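You operate a simulated robot arm through the tools that you are given. There is no shell and no other tool. Be economical: measure what you need, move in short steps, check, and stop when the job is done.

The job below is to be done with a simulated two-armed robot. You get a single attempt, and the scene is never put back.

## Task
Hold the tall bar steady and rub the burr off its top end.
Fine: rub the burrs off the three thin bricks too, leave them where they stand and put the rubbing block back. What is to be rubbed or washed off counts as gone when no trace of it is left.

It is judged by the outcome, as a careful person would: the job done as asked, and still so three seconds after it is handed in. It fails if anything else is knocked over, pushed out of place, dropped, spilled or broken.

## Robot
Two 7-joint arms with two-finger parallel grippers on one trunk, on a base that drives. Base frame: it is fixed to the floor where the robot stands at the start and does not move with it; the origin is under the middle of the robot, x ahead of it, y to its left, z up. Readings come in m, rad, newtons and seconds.
The left shoulder is at the start at [0.064, 0.154, 1.084], the right one opposite. With the tool pointing down near the work surface each hand reaches from about 0.4 to 0.88 m from the robot's upright axis, wherever it stands, measured 20 degrees to its own side. Places, roughly: rubbing block (10x6x6 cm) [0.5, 0, 0.8]; tall bar (5x5x21 cm) [0.2, -0.4, 0.9]. Payload 3.43 kg a hand.
Tool frame (each hand has its own): the origin (TCP) lies between the finger pads and is the grasp point; the fingertips stand 0.034 m ahead of it; z points along the fingers, y is the line along which they close. Largest opening 0.128 m; finger width 0.024, thickness 0.012; the body of the gripper, 0.048 by 0.13 m, starts 0.096 m behind the TCP.
Orientation is told as [roll, pitch, yaw] about the base's x, y, z axes, in that order, counted from this pose: with the fingers straight down and closing along the base's y, the tool's x points along the base's -x, its y along +y and its z along -z.

## Interface
- The arms move only by the tool servo_tool. It takes "left_increments", "right_increments" or both (then of equal length, played together; a hand with none holds still); each is a list of rows, each a list of 2 entries, a list of its own where there are three numbers: the shift along the tool's x, y, z in m, then the turn, a rotation vector about the tool's x, y, z in rad. In form: [[[dx, dy, dz], [ax, ay, az]], ...]. A call has 1 to 10 rows; each row shifts and turns the commanded pose from where the row before left it, along the tool's axes as they then stand. "left_gripper" and "right_gripper" are, for a hand that has rows, the gripper command, from -1 (shut) to 1 (fully open), values between in proportion, set as the call begins (left out, the last holds). Rows are played at 5 a second. More than 0.05 m and 0.15 rad between two rows, or a gripper value outside its range, and nothing of the call is played. Where a pose cannot be reached the arm comes as near as it can. A force on the tool above 40 N (or 10 N above the force at the start of the call, whichever is more), or a blocked arm, ends the call early, and 0.2 s more pass. The fingers move at their own pace (about 0.153 m/s each) and stop on an object; they squeeze with about 37 N. The grip force told is the motor's: it shows also when the fingers shut on nothing. Time passes only in rows, and 0.2 s behind the last, so rows that do not move let the fingers close. It gives the time, the measured TCP pose, the force on the tool (base axes), the opening and the grip force at its end, in the units of the frame above (readings bear some noise), with the torque about the TCP (base axes, N m) and any sound that the robot's microphone picked up, and new pictures: "pictures" is both (left out), scene, wrist or none (wrist: the cameras of the hands that moved).
- Cameras (640 x 400 px; columns grow to the right, rows downward): "scene" is now at [0.1152, -0.0516, 1.3008]; the picture's right is [-0.48, -0.88, -0.01], its down [-0.57, 0.33, -0.75] and it looks along [0.66, -0.36, -0.66] (base axes); focal length 214 px, centre (320, 200). "left" rides on the left gripper at [0.076, 0.011, -0.16] in its tool frame; the picture's right is [-0.15, 0.99, 0.00], its down [-0.88, -0.13, -0.46] and it looks along [-0.45, -0.07, 0.89] (tool axes); focal length 234 px, centre (320, 200). "right" rides on the right gripper at [0.076, -0.011, -0.16] in its tool frame; the picture's right is [0.15, 0.99, 0.00], its down [-0.88, 0.13, -0.46] and it looks along [-0.45, 0.07, 0.89] (tool axes); focal length 234 px, centre (320, 200).
- move_column(by): slides the trunk up (or, below 0, down) by that many m; the arms and the scene camera ride with it, the base frame stays. It gives what a move gives, with no picture.
- base_move(legs): drives the robot by 1 to 6 legs, each [ahead, left, turn to the left] in m, m and rad, along the robot's own axes; the way and the turn of a leg run together, so that a leg with both is an arc; at most 1.5 m and 3.142 rad a leg. The arms and the cameras ride along, it lands a little off, and it stops where it bumps. It gives what a move gives, and a new picture of the scene camera.
- head_to(pan, tilt): turns the head with the scene camera to pan (to the left, within 1.501 rad either way) and tilt (down, from -0.506 to 1.204), counted from straight ahead of the robot. It gives what a move gives, and a new picture of the scene camera.
- point_at(camera, pixels): there is no depth. For up to 12 entries [column, row, z] of the newest picture of that camera ("zoom" is the newest enlarged one), the place [x, y] in the base frame at which the ray of that pixel passes the height z, good to about 0.002 m. The clock stands still meanwhile.
- enlarge(camera, box): a new picture of the part [left, top, right, bottom] of that camera's present view, enlarged. The clock stands still meanwhile.
- sign_off(): hands the job in; it is judged then, once.

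Keep the steps short. Do not move on a guess: measure, check each grasp and each placing, and mend mistakes. In all there are 80 turns and 260 pictures (those below and enlarged ones count). Leave the grippers open and the arms clear of the work at the hand-in unless told otherwise, and finish with a single line.

The tools are called after "Call:" as name(argument=value, ...) on one line, values as JSON. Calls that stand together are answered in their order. servo_tool: Moves the arms, as the interface text tells. Its arguments: {"type":"object","properties":{"left_increments":{"type":"array","items":{"type":"array"}},"left_gripper":{"type":"number"},"right_increments":{"type":"array","items":{"type":"array"}},"right_gripper":{"type":"number"},"pictures":{"type":"string","enum":["both","scene","wrist","none"]}},"required":[]} The other tools are called the same way: move_column (by) slides the trunk up or down; base_move (legs) drives the base; head_to (pan, tilt) turns the head that bears the scene camera; point_at (camera, pixels) gives the place at which the rays of pixels pass given heights; enlarge (camera, box) takes an enlarged picture of a part of a camera's view; sign_off () hands the job in.

At the start:

```text
t: 0.0
left_position: [0.5776, 0.0004, 1.3396]
left_orientation: [0.009, -0.005, 0.0]
left_contact_force: [-1.2, -0.8, 0.5]
left_wrist_torque: [0.01, 0.03, 0.02]
left_opening: 0.1281
left_gripper_force: 0.1
right_position: [0.5243, -0.5315, 1.3193]
right_orientation: [0.009, -0.008, 0.0]
right_contact_force: [-0.3, -0.1, -0.1]
right_wrist_torque: [-0.02, 0.0, -0.05]
right_opening: 0.128
right_gripper_force: 0.0
trunk travel left (down, up): [-0.562, 0.378]
robot x, y, heading: [-0.001, -0.0022, -0.001]
head pan, tilt: [-0.504, 0.717]
```

scene: 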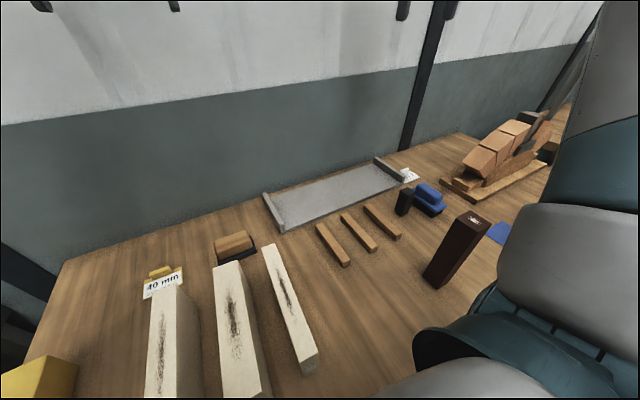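
right: 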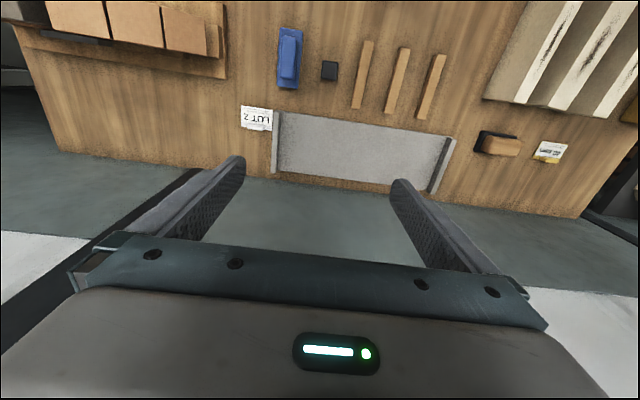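
left: 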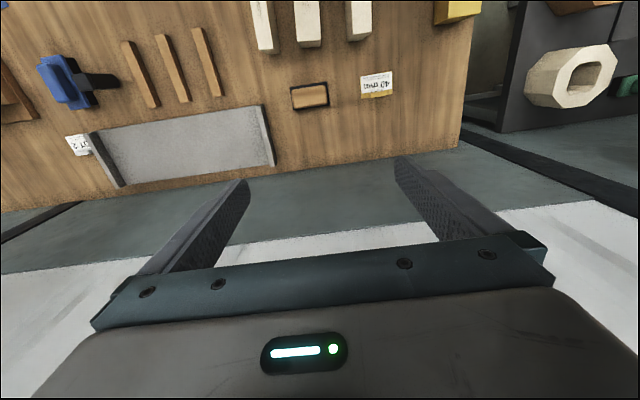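

I see a dark tall bar near (455,250), three thin bricks near (360,235), a wooden block with a dark base near (235,245) and a blue tool near (428,197). I'll measure and enlarge these.

Call:
point_at(camera="scene", pixels=[[235, 255, 0.8], [428, 205, 0.8], [333, 245, 0.8], [358, 233, 0.8], [383, 222, 0.8], [404, 203, 0.8], [432, 280, 0.8], [472, 222, 1.0], [330, 195, 0.8], [497, 233, 0.8]])

Call:
enlarge(camera="scene", box=[300, 160, 520, 298])

Call:
enlarge(camera="scene", box=[140, 200, 340, 325])

```text
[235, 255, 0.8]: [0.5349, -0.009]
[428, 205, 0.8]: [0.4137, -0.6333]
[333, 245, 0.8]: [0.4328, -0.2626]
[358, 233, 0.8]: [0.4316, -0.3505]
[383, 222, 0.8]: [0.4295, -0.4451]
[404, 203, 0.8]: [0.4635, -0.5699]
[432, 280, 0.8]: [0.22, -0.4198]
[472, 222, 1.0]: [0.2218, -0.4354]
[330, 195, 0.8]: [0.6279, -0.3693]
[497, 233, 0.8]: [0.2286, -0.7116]
```

```text
2.90 times, centred on (410, 229) of scene
```

zoom: 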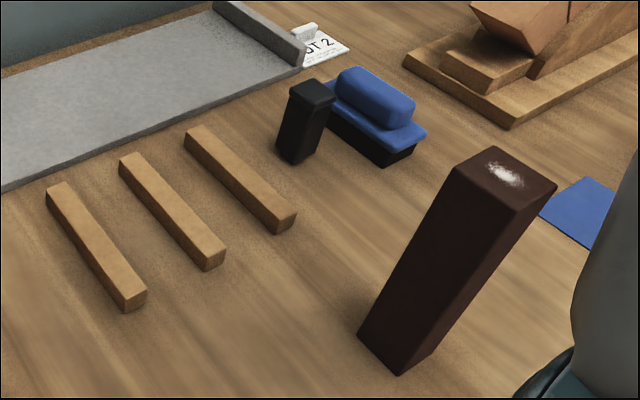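

```text
3.20 times, centred on (240, 262) of scene
```

zoom: 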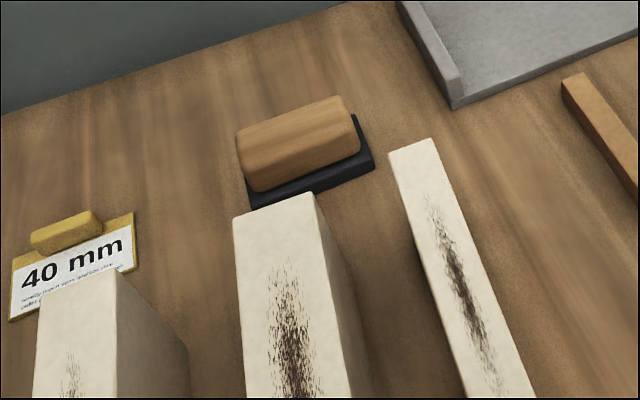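

The white bricks on the left carry dark marks, the bar has a white mark on top. I turn the head left for a better view of the white bricks.

Call:
head_to(pan=0.2, tilt=0.9)

```text
t: 1.1
left_position: [0.5782, -0.0005, 1.3383]
left_orientation: [0.009, -0.006, 0.0]
left_contact_force: [-1.0, -0.2, 0.3]
left_wrist_torque: [-0.01, -0.03, -0.01]
left_opening: 0.1282
left_gripper_force: 0.0
right_position: [0.5237, -0.5327, 1.3201]
right_orientation: [0.009, -0.007, 0.0]
right_contact_force: [0.1, 0.3, -1.0]
right_wrist_torque: [0.0, -0.01, 0.0]
right_opening: 0.1282
right_gripper_force: 0.0
trunk travel left (down, up): [-0.562, 0.378]
robot x, y, heading: [0.0001, 0.0018, -0.004]
head pan, tilt: [0.201, 0.901]
```

scene: 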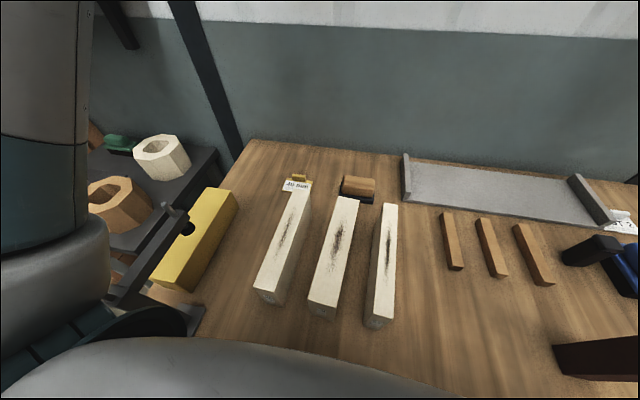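

Call:
enlarge(camera="scene", box=[230, 160, 420, 340])

Call:
enlarge(camera="scene", box=[270, 165, 390, 240])

Call:
enlarge(camera="left", box=[240, 0, 420, 112])

Call:
point_at(camera="scene", pixels=[[268, 303, 0.8], [322, 316, 0.8], [376, 329, 0.8], [357, 203, 0.8], [358, 180, 0.86]])

```text
2.22 times, centred on (325, 250) of scene
```

zoom: 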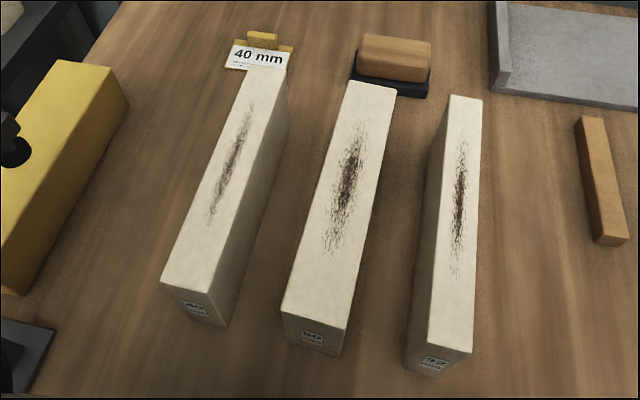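

```text
5.33 times, centred on (330, 202) of scene
```

zoom: 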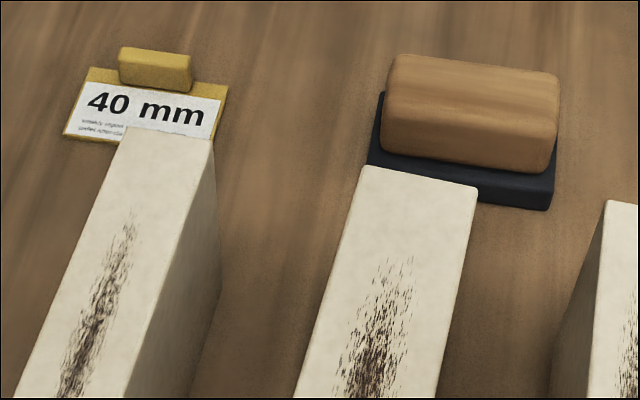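

```text
3.56 times, centred on (330, 56) of left
```

zoom: 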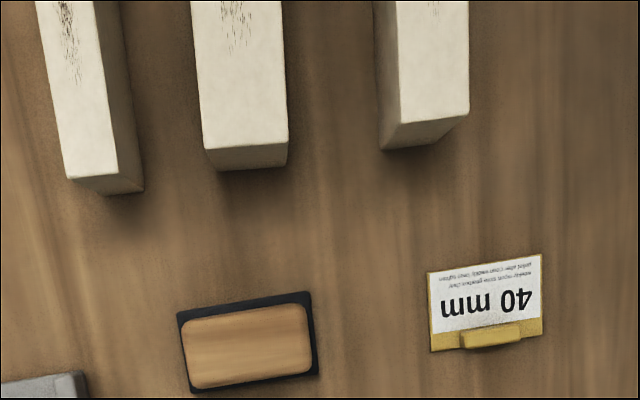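

```text
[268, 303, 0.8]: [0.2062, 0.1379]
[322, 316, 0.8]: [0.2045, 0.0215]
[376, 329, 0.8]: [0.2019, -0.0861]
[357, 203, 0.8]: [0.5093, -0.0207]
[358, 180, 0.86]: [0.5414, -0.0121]
```

I'll zoom the front faces of the bricks to read labels and measure height.

Call:
enlarge(camera="scene", box=[245, 255, 405, 355])

```text
4.00 times, centred on (325, 305) of scene
```

zoom: 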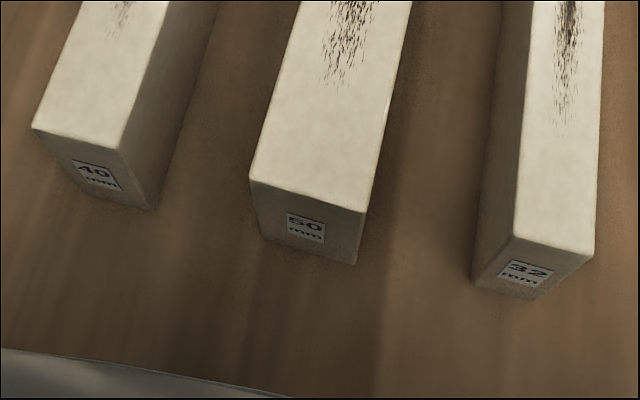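

Call:
point_at(camera="zoom", pixels=[[260, 232, 0.8], [249, 180, 0.86], [249, 180, 0.9], [366, 213, 0.86], [366, 213, 0.9], [353, 264, 0.8], [150, 210, 0.8], [117, 150, 0.88], [32, 128, 0.88], [470, 280, 0.8], [513, 237, 0.88], [595, 255, 0.88]])

Call:
point_at(camera="scene", pixels=[[291, 191, 0.88], [311, 195, 0.88], [337, 196, 0.88], [358, 200, 0.88], [382, 203, 0.88], [397, 204, 0.88], [345, 176, 0.86], [374, 179, 0.86], [345, 200, 0.8], [373, 204, 0.8]])

```text
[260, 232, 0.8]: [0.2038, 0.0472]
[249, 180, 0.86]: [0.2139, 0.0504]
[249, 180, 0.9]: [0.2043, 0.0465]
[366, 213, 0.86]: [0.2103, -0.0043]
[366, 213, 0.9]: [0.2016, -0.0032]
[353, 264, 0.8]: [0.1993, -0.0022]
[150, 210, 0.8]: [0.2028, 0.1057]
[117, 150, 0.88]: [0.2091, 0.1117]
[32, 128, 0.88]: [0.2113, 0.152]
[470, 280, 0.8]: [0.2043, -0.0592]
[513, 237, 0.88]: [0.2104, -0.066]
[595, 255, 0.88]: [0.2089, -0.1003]
```

```text
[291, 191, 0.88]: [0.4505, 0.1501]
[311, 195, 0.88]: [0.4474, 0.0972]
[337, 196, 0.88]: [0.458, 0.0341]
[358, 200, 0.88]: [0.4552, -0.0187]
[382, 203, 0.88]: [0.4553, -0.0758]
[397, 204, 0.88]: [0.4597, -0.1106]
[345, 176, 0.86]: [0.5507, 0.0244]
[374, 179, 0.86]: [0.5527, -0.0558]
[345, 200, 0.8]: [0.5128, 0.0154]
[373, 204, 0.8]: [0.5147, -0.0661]
```

Labels are 40, 50 and 32 mm, with tops near z≈0.90 and fronts at x≈0.20. The block is near (0.545,-0.018). I back the base 0.2 m so the bricks come into reach, and look again.

Call:
base_move(legs=[[-0.2, 0, 0]])

Call:
head_to(pan=-0.35, tilt=0.8)

```text
t: 2.7
left_position: [0.3874, 0.0119, 1.3342]
left_orientation: [0.0, 0.001, -0.001]
left_contact_force: [0.4, 0.2, 0.2]
left_wrist_torque: [0.01, 0.03, 0.01]
left_opening: 0.1279
left_gripper_force: 0.1
right_position: [0.3312, -0.5215, 1.3215]
right_orientation: [-0.002, 0.002, -0.003]
right_contact_force: [0.8, -0.9, -0.2]
right_wrist_torque: [-0.03, 0.0, 0.03]
right_opening: 0.1278
right_gripper_force: 0.0
trunk travel left (down, up): [-0.562, 0.378]
robot x, y, heading: [-0.1997, -0.0031, 0.001]
head pan, tilt: [0.201, 0.901]
```

scene: 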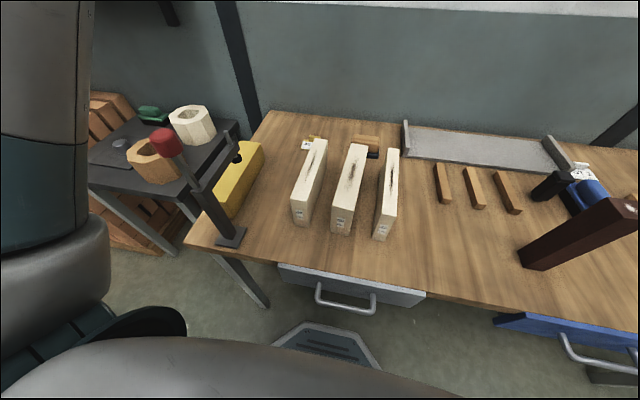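

```text
t: 3.6
left_position: [0.386, 0.0108, 1.3349]
left_orientation: [0.001, 0.0, -0.002]
left_contact_force: [-0.3, 0.4, 0.0]
left_wrist_torque: [-0.01, 0.03, -0.02]
left_opening: 0.1281
left_gripper_force: 0.0
right_position: [0.3316, -0.5206, 1.3208]
right_orientation: [-0.001, 0.002, -0.003]
right_contact_force: [-0.3, 0.6, -0.6]
right_wrist_torque: [-0.01, 0.0, -0.01]
right_opening: 0.1281
right_gripper_force: 0.0
trunk travel left (down, up): [-0.562, 0.378]
robot x, y, heading: [-0.1992, -0.0002, -0.004]
head pan, tilt: [-0.351, 0.799]
```

scene: 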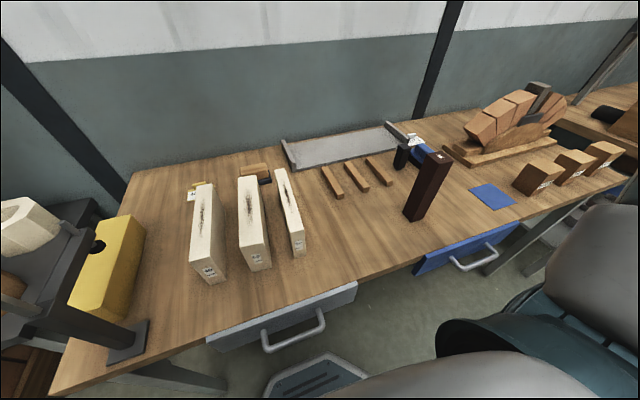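

Call:
enlarge(camera="scene", box=[300, 130, 460, 230])

Call:
enlarge(camera="scene", box=[460, 80, 640, 215])

Call:
point_at(camera="scene", pixels=[[403, 213, 0.8], [418, 222, 0.8], [424, 154, 1.01], [437, 165, 1.01], [450, 158, 1.01], [437, 149, 1.01], [438, 155, 1.01]])

```text
4.00 times, centred on (380, 180) of scene
```

zoom: 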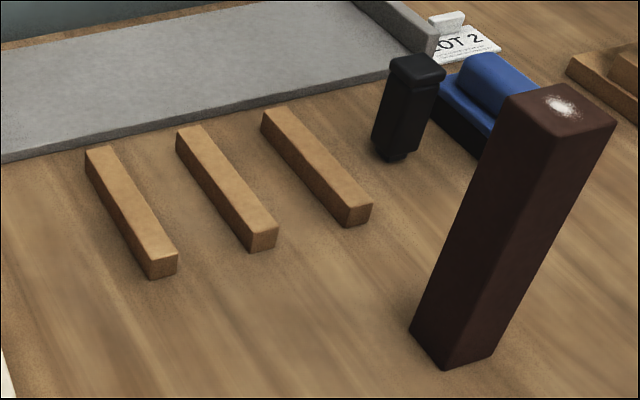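

```text
2.96 times, centred on (550, 148) of scene
```

zoom: 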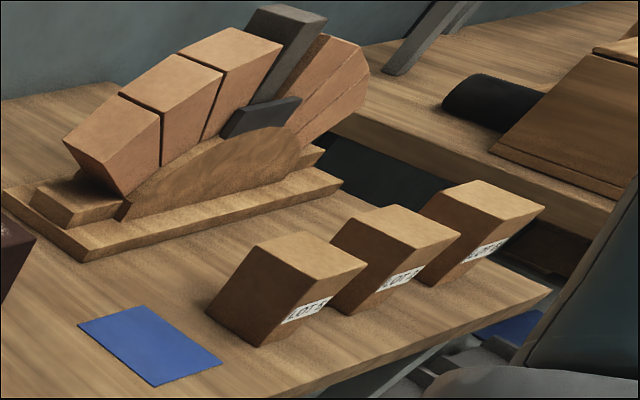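

```text
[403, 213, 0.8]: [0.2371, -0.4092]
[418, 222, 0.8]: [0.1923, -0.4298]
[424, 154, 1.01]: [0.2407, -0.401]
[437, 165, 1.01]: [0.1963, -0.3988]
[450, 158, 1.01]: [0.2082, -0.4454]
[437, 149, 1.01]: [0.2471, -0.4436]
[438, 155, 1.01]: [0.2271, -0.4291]
```

Bar is about axis-aligned, centre ≈(0.222,-0.422), top z≈1.01. I move the left hand to above the block and begin turning it for closing along x.

Call:
servo_tool(left_increments=[[[-0.0265, -0.005, 0.039], [0, 0, 0]], [[-0.0265, -0.005, 0.039], [0, 0, 0]], [[-0.0265, -0.005, 0.039], [0, 0, 0]], [[-0.0265, -0.005, 0.039], [0, 0, 0]], [[-0.0265, -0.005, 0.039], [0, 0, 0]], [[-0.0265, -0.005, 0.039], [0, 0, 0]], [[0, 0, 0], [0, 0, 0.15]], [[0, 0, 0], [0, 0, 0.15]], [[0, 0, 0], [0, 0, 0.15]], [[0, 0, 0], [0, 0, 0.15]]], pictures="wrist")

Call:
servo_tool(left_increments=[[[0, 0, 0], [0, 0, 0.15]], [[0, 0, 0], [0, 0, 0.15]], [[0, 0, 0], [0, 0, 0.15]], [[0, 0, 0], [0, 0, 0.15]], [[0, 0, 0], [0, 0, 0.15]], [[0, 0, 0], [0, 0, 0.15]], [[0, 0, 0], [0, 0, 0.07]]], pictures="both")

```text
t: 5.8
left_position: [0.5324, -0.003, 1.0969]
left_orientation: [-0.001, -0.004, -0.603]
left_contact_force: [0.3, 0.3, 0.8]
left_wrist_torque: [-0.04, 0.02, 0.0]
left_opening: 0.1281
left_gripper_force: 0.2
left hand out of reach, approached as far as the arm can: row 10
right_position: [0.3323, -0.518, 1.3233]
right_orientation: [-0.003, 0.002, -0.001]
right_contact_force: [-0.5, 1.0, 0.8]
right_wrist_torque: [-0.05, 0.01, 0.01]
right_opening: 0.1278
right_gripper_force: 0.1
trunk travel left (down, up): [-0.562, 0.378]
robot x, y, heading: [-0.1988, 0.0015, -0.005]
head pan, tilt: [-0.351, 0.799]
```

left: 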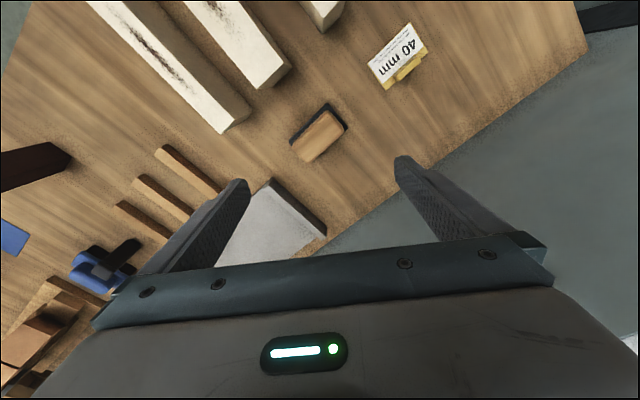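

```text
t: 7.4
left_position: [0.333, -0.0921, 1.0558]
left_orientation: [0.004, 0.006, -1.42]
left_contact_force: [0.5, -0.2, -0.4]
left_wrist_torque: [-0.01, 0.01, -0.04]
left_opening: 0.1279
left_gripper_force: 0.1
left hand out of reach, approached as far as the arm can: row 1, 2, 3, 4, 5, 6, 7
right_position: [0.3305, -0.5305, 1.3172]
right_orientation: [0.008, -0.002, -0.003]
right_contact_force: [0.0, 0.5, 0.1]
right_wrist_torque: [-0.01, 0.0, 0.03]
right_opening: 0.1278
right_gripper_force: 0.1
trunk travel left (down, up): [-0.562, 0.378]
robot x, y, heading: [-0.2023, -0.0032, -0.002]
head pan, tilt: [-0.351, 0.799]
```

scene: 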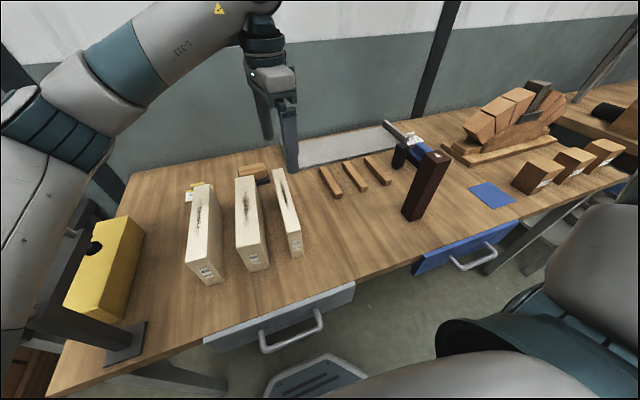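
left: 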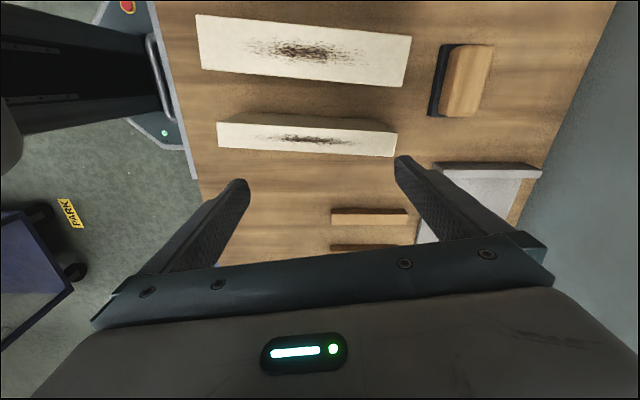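

Yaw −90° pulls the left hand out of reach. I turn the other way, to +90°, in steps.

Call:
servo_tool(left_increments=[[[0, 0, 0], [0, 0, -0.15]], [[0, 0, 0], [0, 0, -0.15]], [[0, 0, 0], [0, 0, -0.15]], [[0, 0, 0], [0, 0, -0.15]], [[0, 0, 0], [0, 0, -0.15]], [[0, 0, 0], [0, 0, -0.15]], [[0, 0, 0], [0, 0, -0.15]], [[0, 0, 0], [0, 0, -0.15]], [[0, 0, 0], [0, 0, -0.15]], [[0, 0, 0], [0, 0, -0.15]]], pictures="none")

Call:
servo_tool(left_increments=[[[0, 0, 0], [0, 0, -0.15]], [[0, 0, 0], [0, 0, -0.15]], [[0, 0, 0], [0, 0, -0.15]], [[0, 0, 0], [0, 0, -0.15]], [[0, 0, 0], [0, 0, -0.15]], [[0, 0, 0], [0, 0, -0.15]], [[0, 0, 0], [0, 0, -0.15]], [[0, 0, 0], [0, 0, -0.15]], [[0, 0, 0], [0, 0, -0.15]], [[0, 0, 0], [0, 0, -0.15]]], pictures="both")

```text
t: 9.6
left_position: [0.3341, -0.0853, 1.0583]
left_orientation: [0.001, -0.003, 0.084]
left_contact_force: [0.4, 0.0, 0.0]
left_wrist_torque: [-0.04, -0.02, 0.0]
left_opening: 0.128
left_gripper_force: 0.1
right_position: [0.3307, -0.5253, 1.318]
right_orientation: [0.003, -0.001, -0.001]
right_contact_force: [-0.9, 0.0, -0.2]
right_wrist_torque: [-0.02, 0.01, -0.03]
right_opening: 0.1281
right_gripper_force: 0.1
trunk travel left (down, up): [-0.562, 0.378]
robot x, y, heading: [-0.2001, 0.0002, -0.003]
head pan, tilt: [-0.351, 0.799]
```

```text
t: 11.8
left_position: [0.3348, -0.084, 1.0579]
left_orientation: [-0.003, 0.001, 1.582]
left_contact_force: [-0.2, 0.5, -1.0]
left_wrist_torque: [0.02, 0.03, -0.01]
left_opening: 0.1281
left_gripper_force: 0.0
right_position: [0.3316, -0.5219, 1.322]
right_orientation: [0.0, 0.002, 0.0]
right_contact_force: [0.2, -0.9, -0.2]
right_wrist_torque: [0.01, 0.0, 0.03]
right_opening: 0.1277
right_gripper_force: 0.1
trunk travel left (down, up): [-0.562, 0.378]
robot x, y, heading: [-0.2004, 0.0005, -0.004]
head pan, tilt: [-0.351, 0.799]
```

scene: 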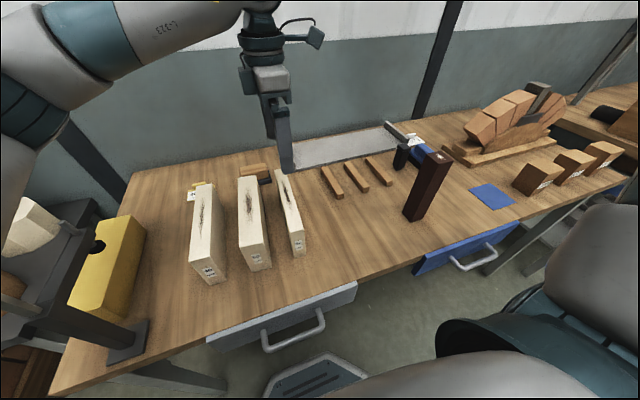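
left: 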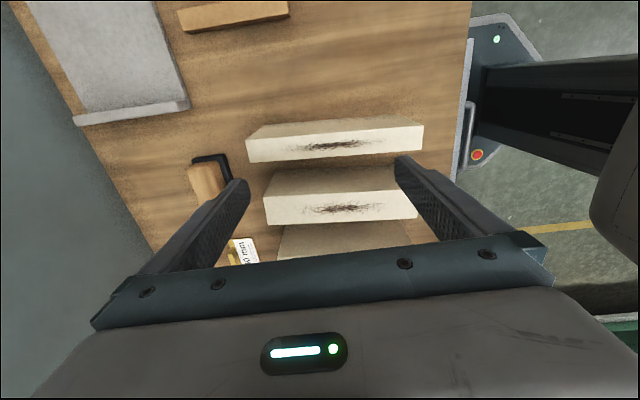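

Yaw +90° works. I move over the block (0.21 m ahead, 0.066 m left).

Call:
servo_tool(left_increments=[[[-0.0132, -0.042, 0], [0, 0, 0]], [[-0.0132, -0.042, 0], [0, 0, 0]], [[-0.0132, -0.042, 0], [0, 0, 0]], [[-0.0132, -0.042, 0], [0, 0, 0]], [[-0.0132, -0.042, 0], [0, 0, 0]]], pictures="both")

```text
t: 13.0
left_position: [0.5463, -0.0177, 1.0598]
left_orientation: [-0.002, 0.0, 1.578]
left_contact_force: [1.0, 0.7, -0.9]
left_wrist_torque: [-0.01, 0.03, 0.0]
left_opening: 0.1276
left_gripper_force: 0.1
right_position: [0.3316, -0.5226, 1.3209]
right_orientation: [0.002, -0.001, -0.002]
right_contact_force: [0.2, 0.1, -0.3]
right_wrist_torque: [0.03, -0.02, 0.04]
right_opening: 0.128
right_gripper_force: 0.1
trunk travel left (down, up): [-0.562, 0.378]
robot x, y, heading: [-0.1987, 0.0022, -0.001]
head pan, tilt: [-0.351, 0.799]
```

scene: 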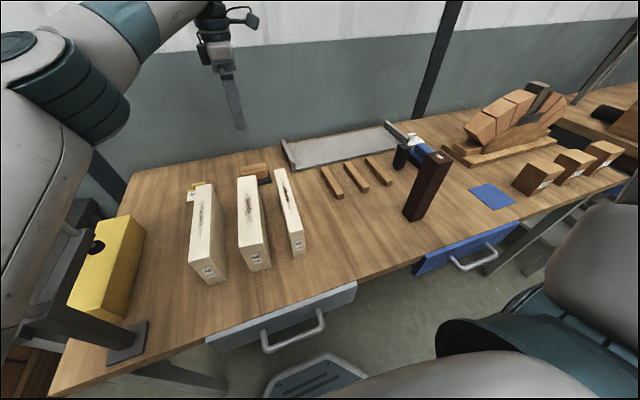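
left: 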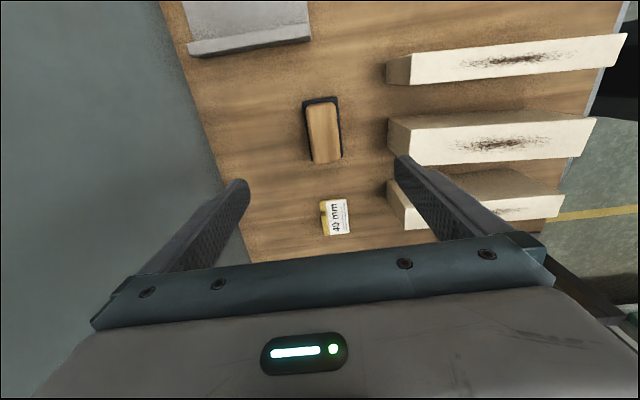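

Call:
enlarge(camera="left", box=[272, 80, 384, 180])

```text
4.00 times, centred on (328, 130) of left
```

zoom: 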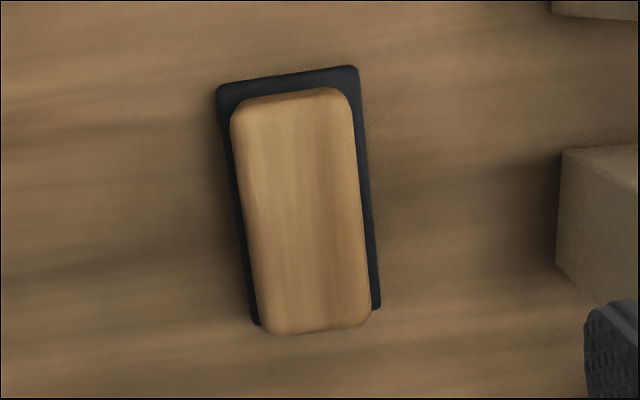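

Call:
point_at(camera="zoom", pixels=[[217, 88, 0.815], [357, 68, 0.815], [380, 305, 0.815], [253, 325, 0.815], [237, 105, 0.858], [347, 92, 0.858], [371, 318, 0.858], [260, 332, 0.858]])

```text
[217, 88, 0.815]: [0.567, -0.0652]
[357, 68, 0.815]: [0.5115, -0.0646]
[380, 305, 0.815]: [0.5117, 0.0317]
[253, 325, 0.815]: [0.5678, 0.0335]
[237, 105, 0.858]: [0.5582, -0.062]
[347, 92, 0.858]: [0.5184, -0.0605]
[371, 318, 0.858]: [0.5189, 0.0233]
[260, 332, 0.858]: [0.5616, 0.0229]
```

The sole spans x 0.511–0.567, y −0.065–0.033; the wooden grip is centred at (0.539,−0.019). I narrow the gripper to ~0.09 m, shift 7 mm back and descend to TCP z≈0.862.

Call:
servo_tool(left_increments=[[[0, 0.007, 0.038], [0, 0, 0]], [[0, 0, 0.04], [0, 0, 0]], [[0, 0, 0.04], [0, 0, 0]], [[0, 0, 0.04], [0, 0, 0]], [[0, 0, 0.03], [0, 0, 0]], [[0, 0, 0.01], [0, 0, 0]]], left_gripper=0.4, pictures="both")

```text
t: 14.4
left_position: [0.5347, -0.0283, 0.8602]
left_orientation: [-0.004, -0.012, 1.576]
left_contact_force: [-0.2, 0.4, 0.0]
left_wrist_torque: [-0.01, 0.04, -0.01]
left_opening: 0.0894
left_gripper_force: 0.1
right_position: [0.3271, -0.5373, 1.316]
right_orientation: [0.012, -0.002, -0.004]
right_contact_force: [-0.1, -0.4, 0.1]
right_wrist_torque: [-0.01, -0.01, 0.0]
right_opening: 0.128
right_gripper_force: 0.1
trunk travel left (down, up): [-0.562, 0.378]
robot x, y, heading: [-0.2026, -0.0012, -0.008]
head pan, tilt: [-0.351, 0.799]
```

scene: 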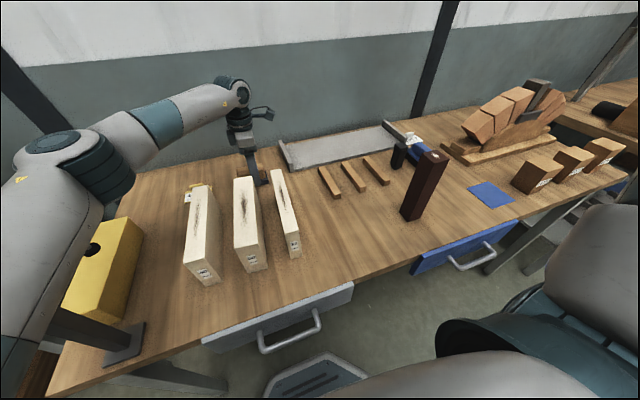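
left: 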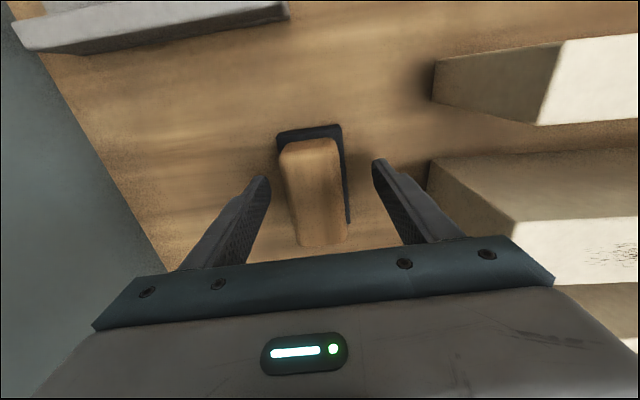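

TCP reads (0.535,−0.028); I correct by +4 mm x, +9 mm y, then close the fingers.

Call:
servo_tool(left_increments=[[[-0.009, -0.004, 0.001], [0, 0, 0]], [[0, 0, 0], [0, 0, 0]]], pictures="none")

Call:
servo_tool(left_increments=[[[0, 0, 0], [0, 0, 0]], [[0, 0, 0], [0, 0, 0]], [[0, 0, 0], [0, 0, 0]], [[0, 0, 0], [0, 0, 0]]], left_gripper=-1, pictures="wrist")

```text
t: 15.0
left_position: [0.5362, -0.0227, 0.8586]
left_orientation: [-0.003, -0.013, 1.575]
left_contact_force: [0.7, 0.2, 0.6]
left_wrist_torque: [-0.04, 0.0, -0.02]
left_opening: 0.0897
left_gripper_force: 0.0
right_position: [0.3293, -0.5404, 1.3135]
right_orientation: [0.016, -0.004, -0.002]
right_contact_force: [0.0, 0.0, 1.6]
right_wrist_torque: [-0.02, 0.01, -0.01]
right_opening: 0.1281
right_gripper_force: 0.0
trunk travel left (down, up): [-0.562, 0.378]
robot x, y, heading: [-0.2034, -0.0031, -0.006]
head pan, tilt: [-0.351, 0.799]
```

```text
t: 16.0
left_position: [0.5378, -0.0229, 0.8596]
left_orientation: [-0.003, -0.014, 1.575]
left_contact_force: [-0.9, -0.1, -0.3]
left_wrist_torque: [0.0, -0.07, -0.01]
left_opening: 0.0453
left_gripper_force: 36.8
right_position: [0.3299, -0.5396, 1.3144]
right_orientation: [0.015, -0.002, -0.003]
right_contact_force: [-0.8, 0.9, 0.6]
right_wrist_torque: [0.02, -0.01, -0.04]
right_opening: 0.1279
right_gripper_force: 0.1
trunk travel left (down, up): [-0.562, 0.378]
robot x, y, heading: [-0.2019, 0.0006, -0.0]
head pan, tilt: [-0.351, 0.799]
```

left: 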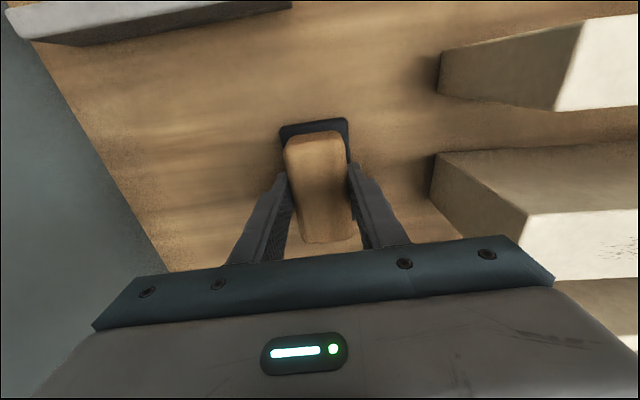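

Gripped (opening 0.045, 37 N). I lift 0.16 m and look whether the dark sole comes along.

Call:
servo_tool(left_increments=[[[0, 0, -0.03], [0, 0, 0]], [[0, 0, -0.045], [0, 0, 0]], [[0, 0, -0.045], [0, 0, 0]], [[0, 0, -0.045], [0, 0, 0]], [[0, 0, 0], [0, 0, 0]]], pictures="both")

Call:
enlarge(camera="scene", box=[170, 90, 330, 190])

```text
t: 17.2
left_position: [0.5407, -0.0096, 1.0246]
left_orientation: [-0.001, 0.0, 1.579]
left_contact_force: [0.3, 0.1, -2.8]
left_wrist_torque: [-0.01, 0.04, -0.01]
left_opening: 0.0455
left_gripper_force: 36.8
right_position: [0.3321, -0.5237, 1.3204]
right_orientation: [0.001, 0.002, -0.002]
right_contact_force: [0.1, -0.1, 0.0]
right_wrist_torque: [0.06, 0.0, 0.02]
right_opening: 0.1281
right_gripper_force: 0.2
trunk travel left (down, up): [-0.562, 0.378]
robot x, y, heading: [-0.1992, 0.001, -0.002]
head pan, tilt: [-0.351, 0.799]
```

scene: 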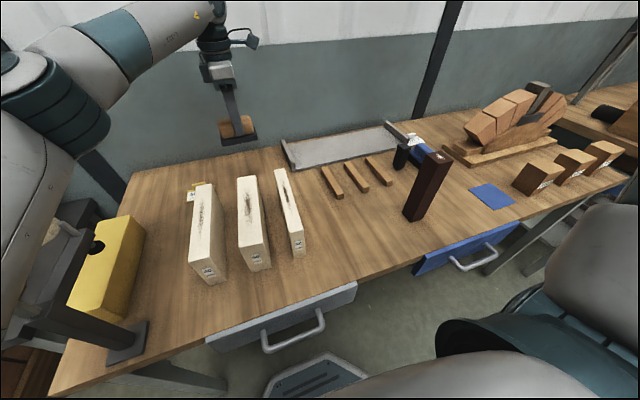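
left: 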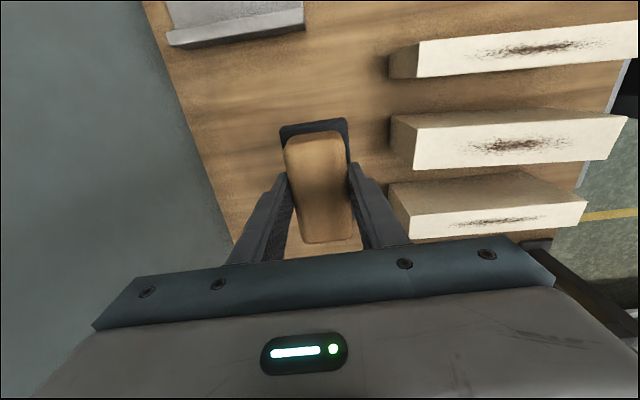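

```text
4.00 times, centred on (250, 140) of scene
```

zoom: 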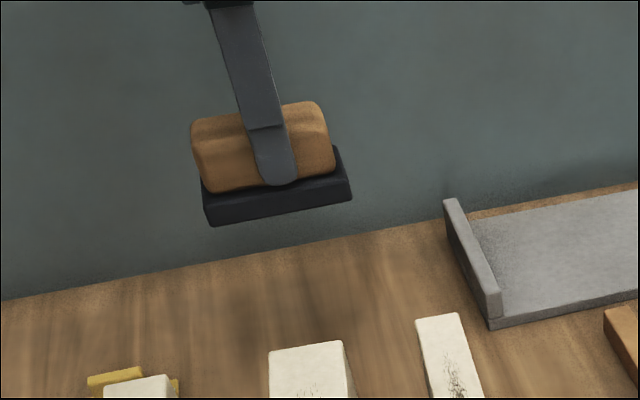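

The sole is part of the block. I measure brick tops and burr extents (z=0.9) in the left picture and an enlargement of the scene picture.

Call:
point_at(camera="left", pixels=[[415, 130, 0.9], [628, 115, 0.9], [413, 168, 0.9], [600, 158, 0.9], [418, 43, 0.9], [416, 78, 0.9], [411, 213, 0.9], [411, 242, 0.9], [466, 147, 0.9], [575, 143, 0.9], [440, 225, 0.9], [545, 216, 0.9]])

Call:
enlarge(camera="scene", box=[180, 160, 308, 240])

```text
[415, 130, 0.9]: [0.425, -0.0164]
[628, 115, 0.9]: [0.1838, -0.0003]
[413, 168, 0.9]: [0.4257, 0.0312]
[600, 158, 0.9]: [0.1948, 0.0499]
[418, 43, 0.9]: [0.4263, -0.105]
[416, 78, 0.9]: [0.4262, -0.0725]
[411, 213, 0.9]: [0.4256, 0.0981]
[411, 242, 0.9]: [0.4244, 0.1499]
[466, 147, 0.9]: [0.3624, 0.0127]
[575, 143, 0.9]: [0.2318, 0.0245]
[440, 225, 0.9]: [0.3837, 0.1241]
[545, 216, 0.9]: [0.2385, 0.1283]
```

```text
5.00 times, centred on (244, 200) of scene
```

zoom: 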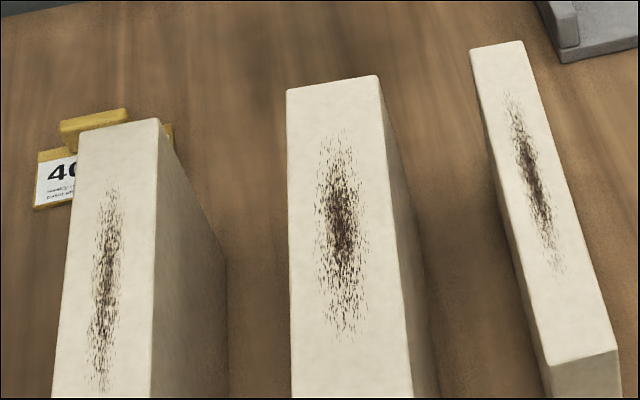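

Call:
point_at(camera="zoom", pixels=[[286, 88, 0.9], [376, 76, 0.9], [408, 392, 0.9], [291, 392, 0.9], [470, 48, 0.9], [522, 41, 0.9], [550, 366, 0.9], [617, 350, 0.9], [79, 130, 0.9], [158, 119, 0.9], [343, 130, 0.9], [343, 340, 0.9]])

Call:
point_at(camera="scene", pixels=[[239, 257, 0.9], [265, 247, 0.9], [191, 264, 0.9], [223, 254, 0.9], [216, 286, 0.8], [247, 272, 0.8]])

```text
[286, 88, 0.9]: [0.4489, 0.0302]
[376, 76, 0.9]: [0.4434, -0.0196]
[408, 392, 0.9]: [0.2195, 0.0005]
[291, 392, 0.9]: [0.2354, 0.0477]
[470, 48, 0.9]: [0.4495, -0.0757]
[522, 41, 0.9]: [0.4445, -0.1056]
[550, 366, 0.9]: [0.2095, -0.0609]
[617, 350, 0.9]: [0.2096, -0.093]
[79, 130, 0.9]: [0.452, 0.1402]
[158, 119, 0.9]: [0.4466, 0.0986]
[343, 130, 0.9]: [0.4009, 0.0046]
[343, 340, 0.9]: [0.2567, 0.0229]
```

```text
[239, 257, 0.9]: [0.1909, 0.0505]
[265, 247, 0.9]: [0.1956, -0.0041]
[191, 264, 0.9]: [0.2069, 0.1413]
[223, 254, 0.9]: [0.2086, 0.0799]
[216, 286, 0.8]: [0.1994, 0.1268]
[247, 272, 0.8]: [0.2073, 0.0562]
```

The 50 mm brick's top runs from (0.445,0.005) to (0.21,0.023), burr x≈0.24–0.40. Top ≈0.90, sole is 0.06 below TCP, so contact expected at TCP z≈0.96. I move over the burr's far end, stopping ~2 cm above.

Call:
servo_tool(left_increments=[[[-0.005, 0.04, 0], [0, 0, 0]], [[-0.005, 0.04, 0], [0, 0, 0]], [[-0.005, 0.04, 0], [0, 0, 0]], [[-0.002, 0.02, 0.02], [0, 0, 0]], [[0, 0, 0.02], [0, 0, 0]], [[0, 0, 0], [0, 0, 0]]], pictures="both")

Call:
enlarge(camera="scene", box=[170, 120, 330, 220])

```text
t: 18.8
left_position: [0.4051, -0.0355, 1.0145]
left_orientation: [-0.054, -0.007, 1.521]
left_contact_force: [0.8, -0.5, -2.6]
left_wrist_torque: [-0.03, 0.0, -0.01]
left_opening: 0.0456
left_gripper_force: 37.3
right_position: [0.3001, -0.5599, 1.33]
right_orientation: [0.006, -0.018, -0.057]
right_contact_force: [-1.0, -0.5, -0.3]
right_wrist_torque: [-0.04, -0.09, -0.02]
right_opening: 0.1281
right_gripper_force: 0.1
trunk travel left (down, up): [-0.562, 0.378]
robot x, y, heading: [-0.1769, -0.0031, -0.059]
head pan, tilt: [-0.351, 0.799]
stopped in row 6 (left hand): the arm was blocked; the commanded pose is now the measured one
```

scene: 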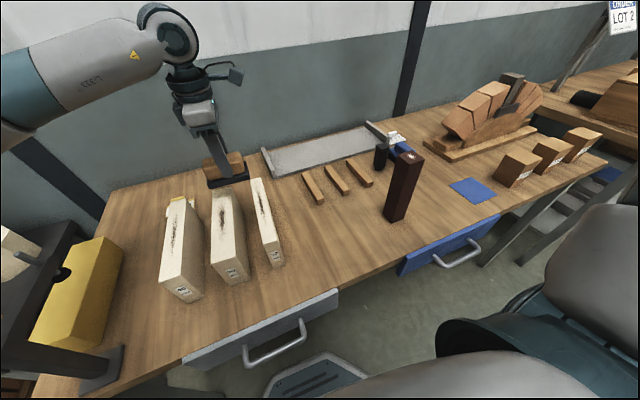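
left: 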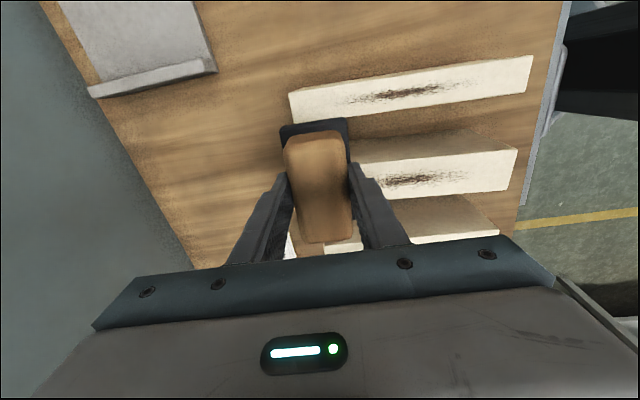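

```text
4.00 times, centred on (250, 170) of scene
```

zoom: 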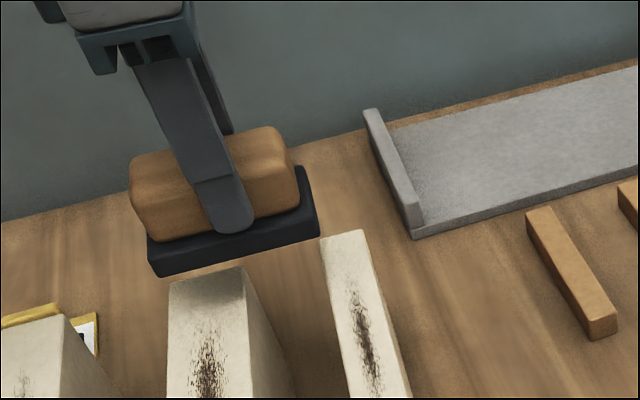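

The arm got blocked and the base was turned slightly (heading −0.059). I look left to see what the elbow touches.

Call:
head_to(pan=1.0, tilt=0.7)

```text
t: 20.3
left_position: [0.4313, -0.0709, 1.002]
left_orientation: [-0.036, -0.006, 1.464]
left_contact_force: [0.8, -0.1, -4.1]
left_wrist_torque: [0.01, 0.02, 0.0]
left_opening: 0.0453
left_gripper_force: 37.0
right_position: [0.2973, -0.5898, 1.3228]
right_orientation: [0.008, -0.012, -0.115]
right_contact_force: [0.4, -0.3, -0.9]
right_wrist_torque: [0.02, 0.04, -0.01]
right_opening: 0.1282
right_gripper_force: 0.1
trunk travel left (down, up): [-0.562, 0.378]
robot x, y, heading: [-0.1606, -0.0054, -0.111]
head pan, tilt: [1.0, 0.7]
```

scene: 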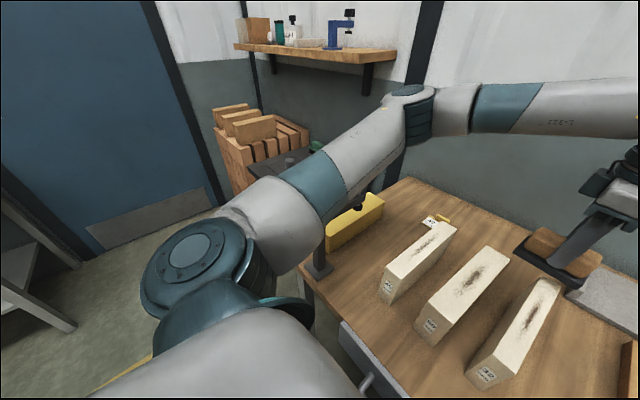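

Call:
enlarge(camera="scene", box=[270, 130, 430, 290])

```text
2.50 times, centred on (350, 210) of scene
```

zoom: 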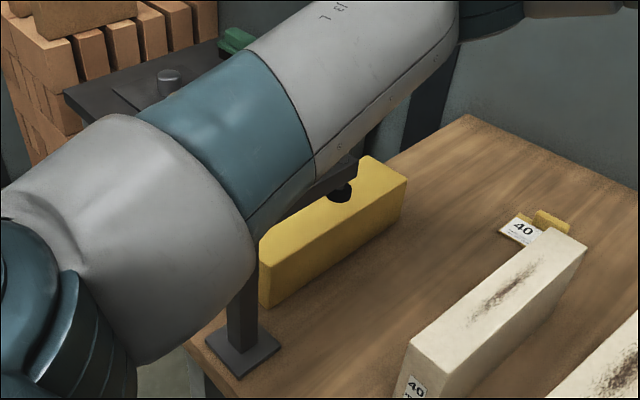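

The upper arm leans on the post of the stand at the table's left. I drive right 0.12 m to relieve it (hand and block stay clear above the bricks).

Call:
base_move(legs=[[0, -0.12, 0]])

```text
t: 21.0
left_position: [0.4305, -0.0763, 1.0053]
left_orientation: [-0.044, 0.005, 1.449]
left_contact_force: [-0.7, 0.0, -2.7]
left_wrist_torque: [-0.03, -0.03, -0.02]
left_opening: 0.0454
left_gripper_force: 37.5
right_position: [0.2939, -0.5844, 1.3335]
right_orientation: [-0.011, -0.013, -0.124]
right_contact_force: [1.0, -0.1, -0.9]
right_wrist_torque: [0.04, -0.04, 0.02]
right_opening: 0.128
right_gripper_force: 0.1
trunk travel left (down, up): [-0.562, 0.378]
robot x, y, heading: [-0.162, -0.0197, -0.125]
head pan, tilt: [1.0, 0.7]
stopped in leg 1: the robot was blocked; the commanded pose is now the measured one
```

scene: 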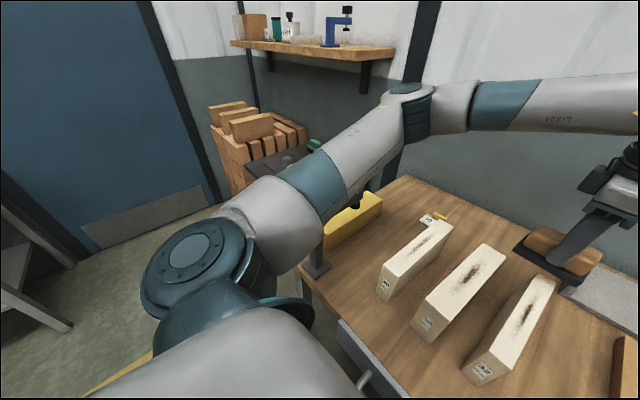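

Still caught. I undo the arm's last motion: hand forward 0.12 m and slightly up.

Call:
servo_tool(left_increments=[[[0, -0.03, -0.02], [0, 0, 0]], [[0, -0.03, -0.02], [0, 0, 0]], [[0, -0.03, -0.02], [0, 0, 0]], [[0, -0.03, 0], [0, 0, 0]], [[0, 0, 0], [0, 0, 0]]], pictures="scene")

```text
t: 22.2
left_position: [0.5624, -0.0639, 1.056]
left_orientation: [-0.026, 0.026, 1.453]
left_contact_force: [-0.6, 0.4, -2.6]
left_wrist_torque: [0.05, -0.05, 0.0]
left_opening: 0.0456
left_gripper_force: 37.3
right_position: [0.3121, -0.5577, 1.3348]
right_orientation: [-0.026, 0.001, -0.121]
right_contact_force: [-0.2, -0.3, -0.1]
right_wrist_torque: [0.02, -0.03, -0.01]
right_opening: 0.1279
right_gripper_force: 0.1
trunk travel left (down, up): [-0.562, 0.378]
robot x, y, heading: [-0.1578, -0.0107, -0.12]
head pan, tilt: [1.0, 0.7]
```

scene: 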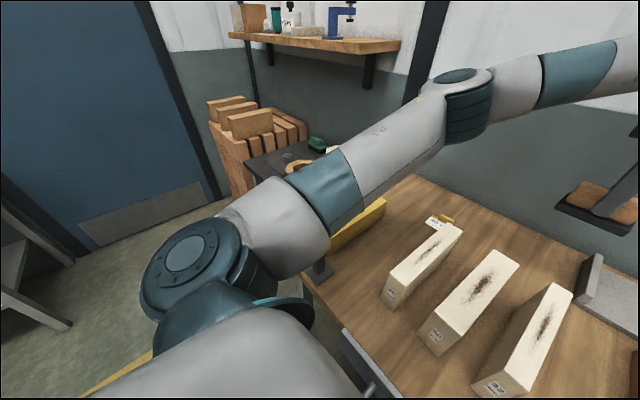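

Call:
point_at(camera="scene", pixels=[[318, 272, 0.8], [340, 175, 1.25], [265, 200, 1.2], [298, 240, 1.15], [318, 258, 0.85]])

Call:
enlarge(camera="scene", box=[220, 120, 420, 300])

```text
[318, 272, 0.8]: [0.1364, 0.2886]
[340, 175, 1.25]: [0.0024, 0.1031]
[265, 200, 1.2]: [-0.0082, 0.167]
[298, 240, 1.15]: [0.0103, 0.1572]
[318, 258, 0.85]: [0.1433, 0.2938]
```

```text
2.22 times, centred on (320, 210) of scene
```

zoom: 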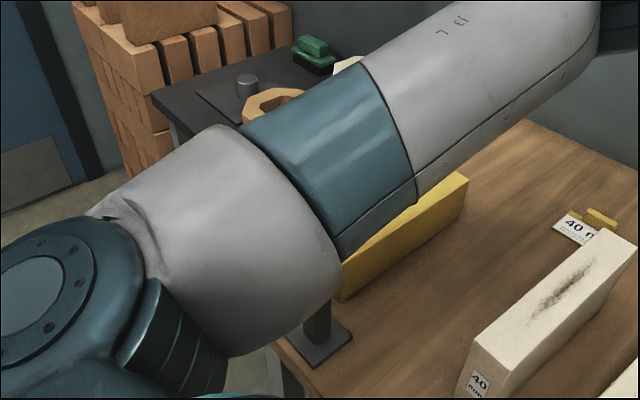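

The stand's post is at (0.14,0.29). I raise the trunk 0.15 m so the upper arm lifts clear of it.

Call:
move_column(by=0.15)

Call:
head_to(pan=0.7, tilt=0.8)

```text
t: 23.9
left_position: [0.5636, -0.0641, 1.205]
left_orientation: [-0.026, 0.024, 1.454]
left_contact_force: [1.0, 0.6, -2.7]
left_wrist_torque: [0.0, 0.02, 0.02]
left_opening: 0.0456
left_gripper_force: 37.4
right_position: [0.3137, -0.5571, 1.4841]
right_orientation: [-0.029, 0.001, -0.123]
right_contact_force: [0.2, -0.4, 0.3]
right_wrist_torque: [-0.01, 0.0, 0.0]
right_opening: 0.1277
right_gripper_force: 0.1
trunk travel left (down, up): [-0.712, 0.228]
robot x, y, heading: [-0.1563, -0.0064, -0.123]
head pan, tilt: [1.0, 0.7]
```

```text
t: 24.8
left_position: [0.5629, -0.0645, 1.2064]
left_orientation: [-0.027, 0.028, 1.454]
left_contact_force: [-0.3, -1.0, -1.9]
left_wrist_torque: [-0.05, -0.02, 0.02]
left_opening: 0.0455
left_gripper_force: 36.9
right_position: [0.3135, -0.5569, 1.4822]
right_orientation: [-0.027, 0.005, -0.123]
right_contact_force: [-0.8, -0.1, 0.0]
right_wrist_torque: [0.0, 0.01, -0.04]
right_opening: 0.1281
right_gripper_force: 0.1
trunk travel left (down, up): [-0.712, 0.228]
robot x, y, heading: [-0.1585, -0.0124, -0.127]
head pan, tilt: [0.7, 0.799]
```

scene: 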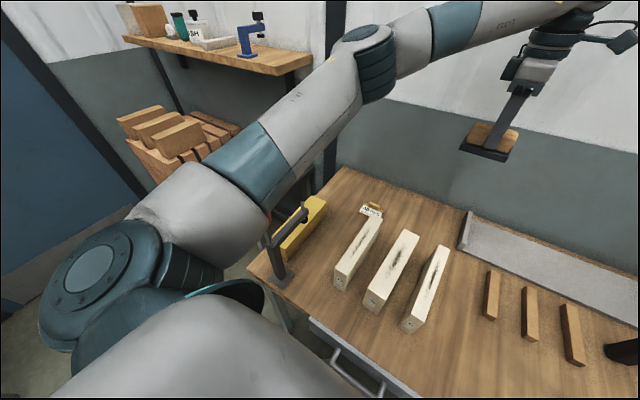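

The arm is now well above the stand. I check the stand and drive the base to about (−0.25,−0.2), heading 0, away from it.

Call:
enlarge(camera="scene", box=[220, 180, 380, 300])

Call:
base_move(legs=[[-0.0675, -0.198, 0], [0, 0, 0.127]])

```text
3.33 times, centred on (300, 240) of scene
```

zoom: 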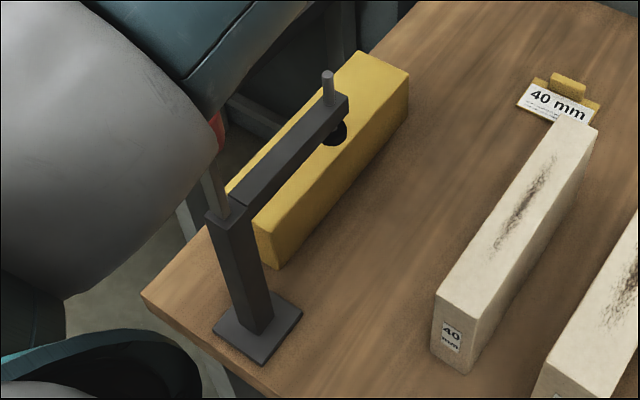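

```text
t: 26.9
left_position: [0.4744, -0.1563, 1.2058]
left_orientation: [-0.027, 0.026, 1.584]
left_contact_force: [-0.3, 0.0, -3.1]
left_wrist_torque: [0.01, 0.02, 0.0]
left_opening: 0.0454
left_gripper_force: 36.8
right_position: [0.2922, -0.676, 1.4838]
right_orientation: [-0.025, 0.0, 0.007]
right_contact_force: [0.2, -0.4, 0.7]
right_wrist_torque: [0.02, -0.03, 0.01]
right_opening: 0.1281
right_gripper_force: 0.0
trunk travel left (down, up): [-0.712, 0.228]
robot x, y, heading: [-0.2454, -0.1948, 0.01]
head pan, tilt: [0.7, 0.799]
```

scene: 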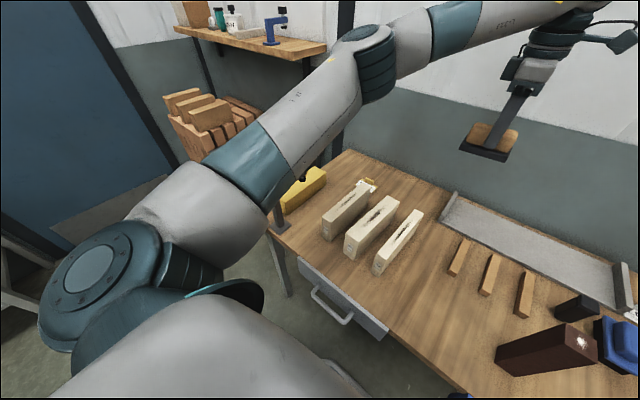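

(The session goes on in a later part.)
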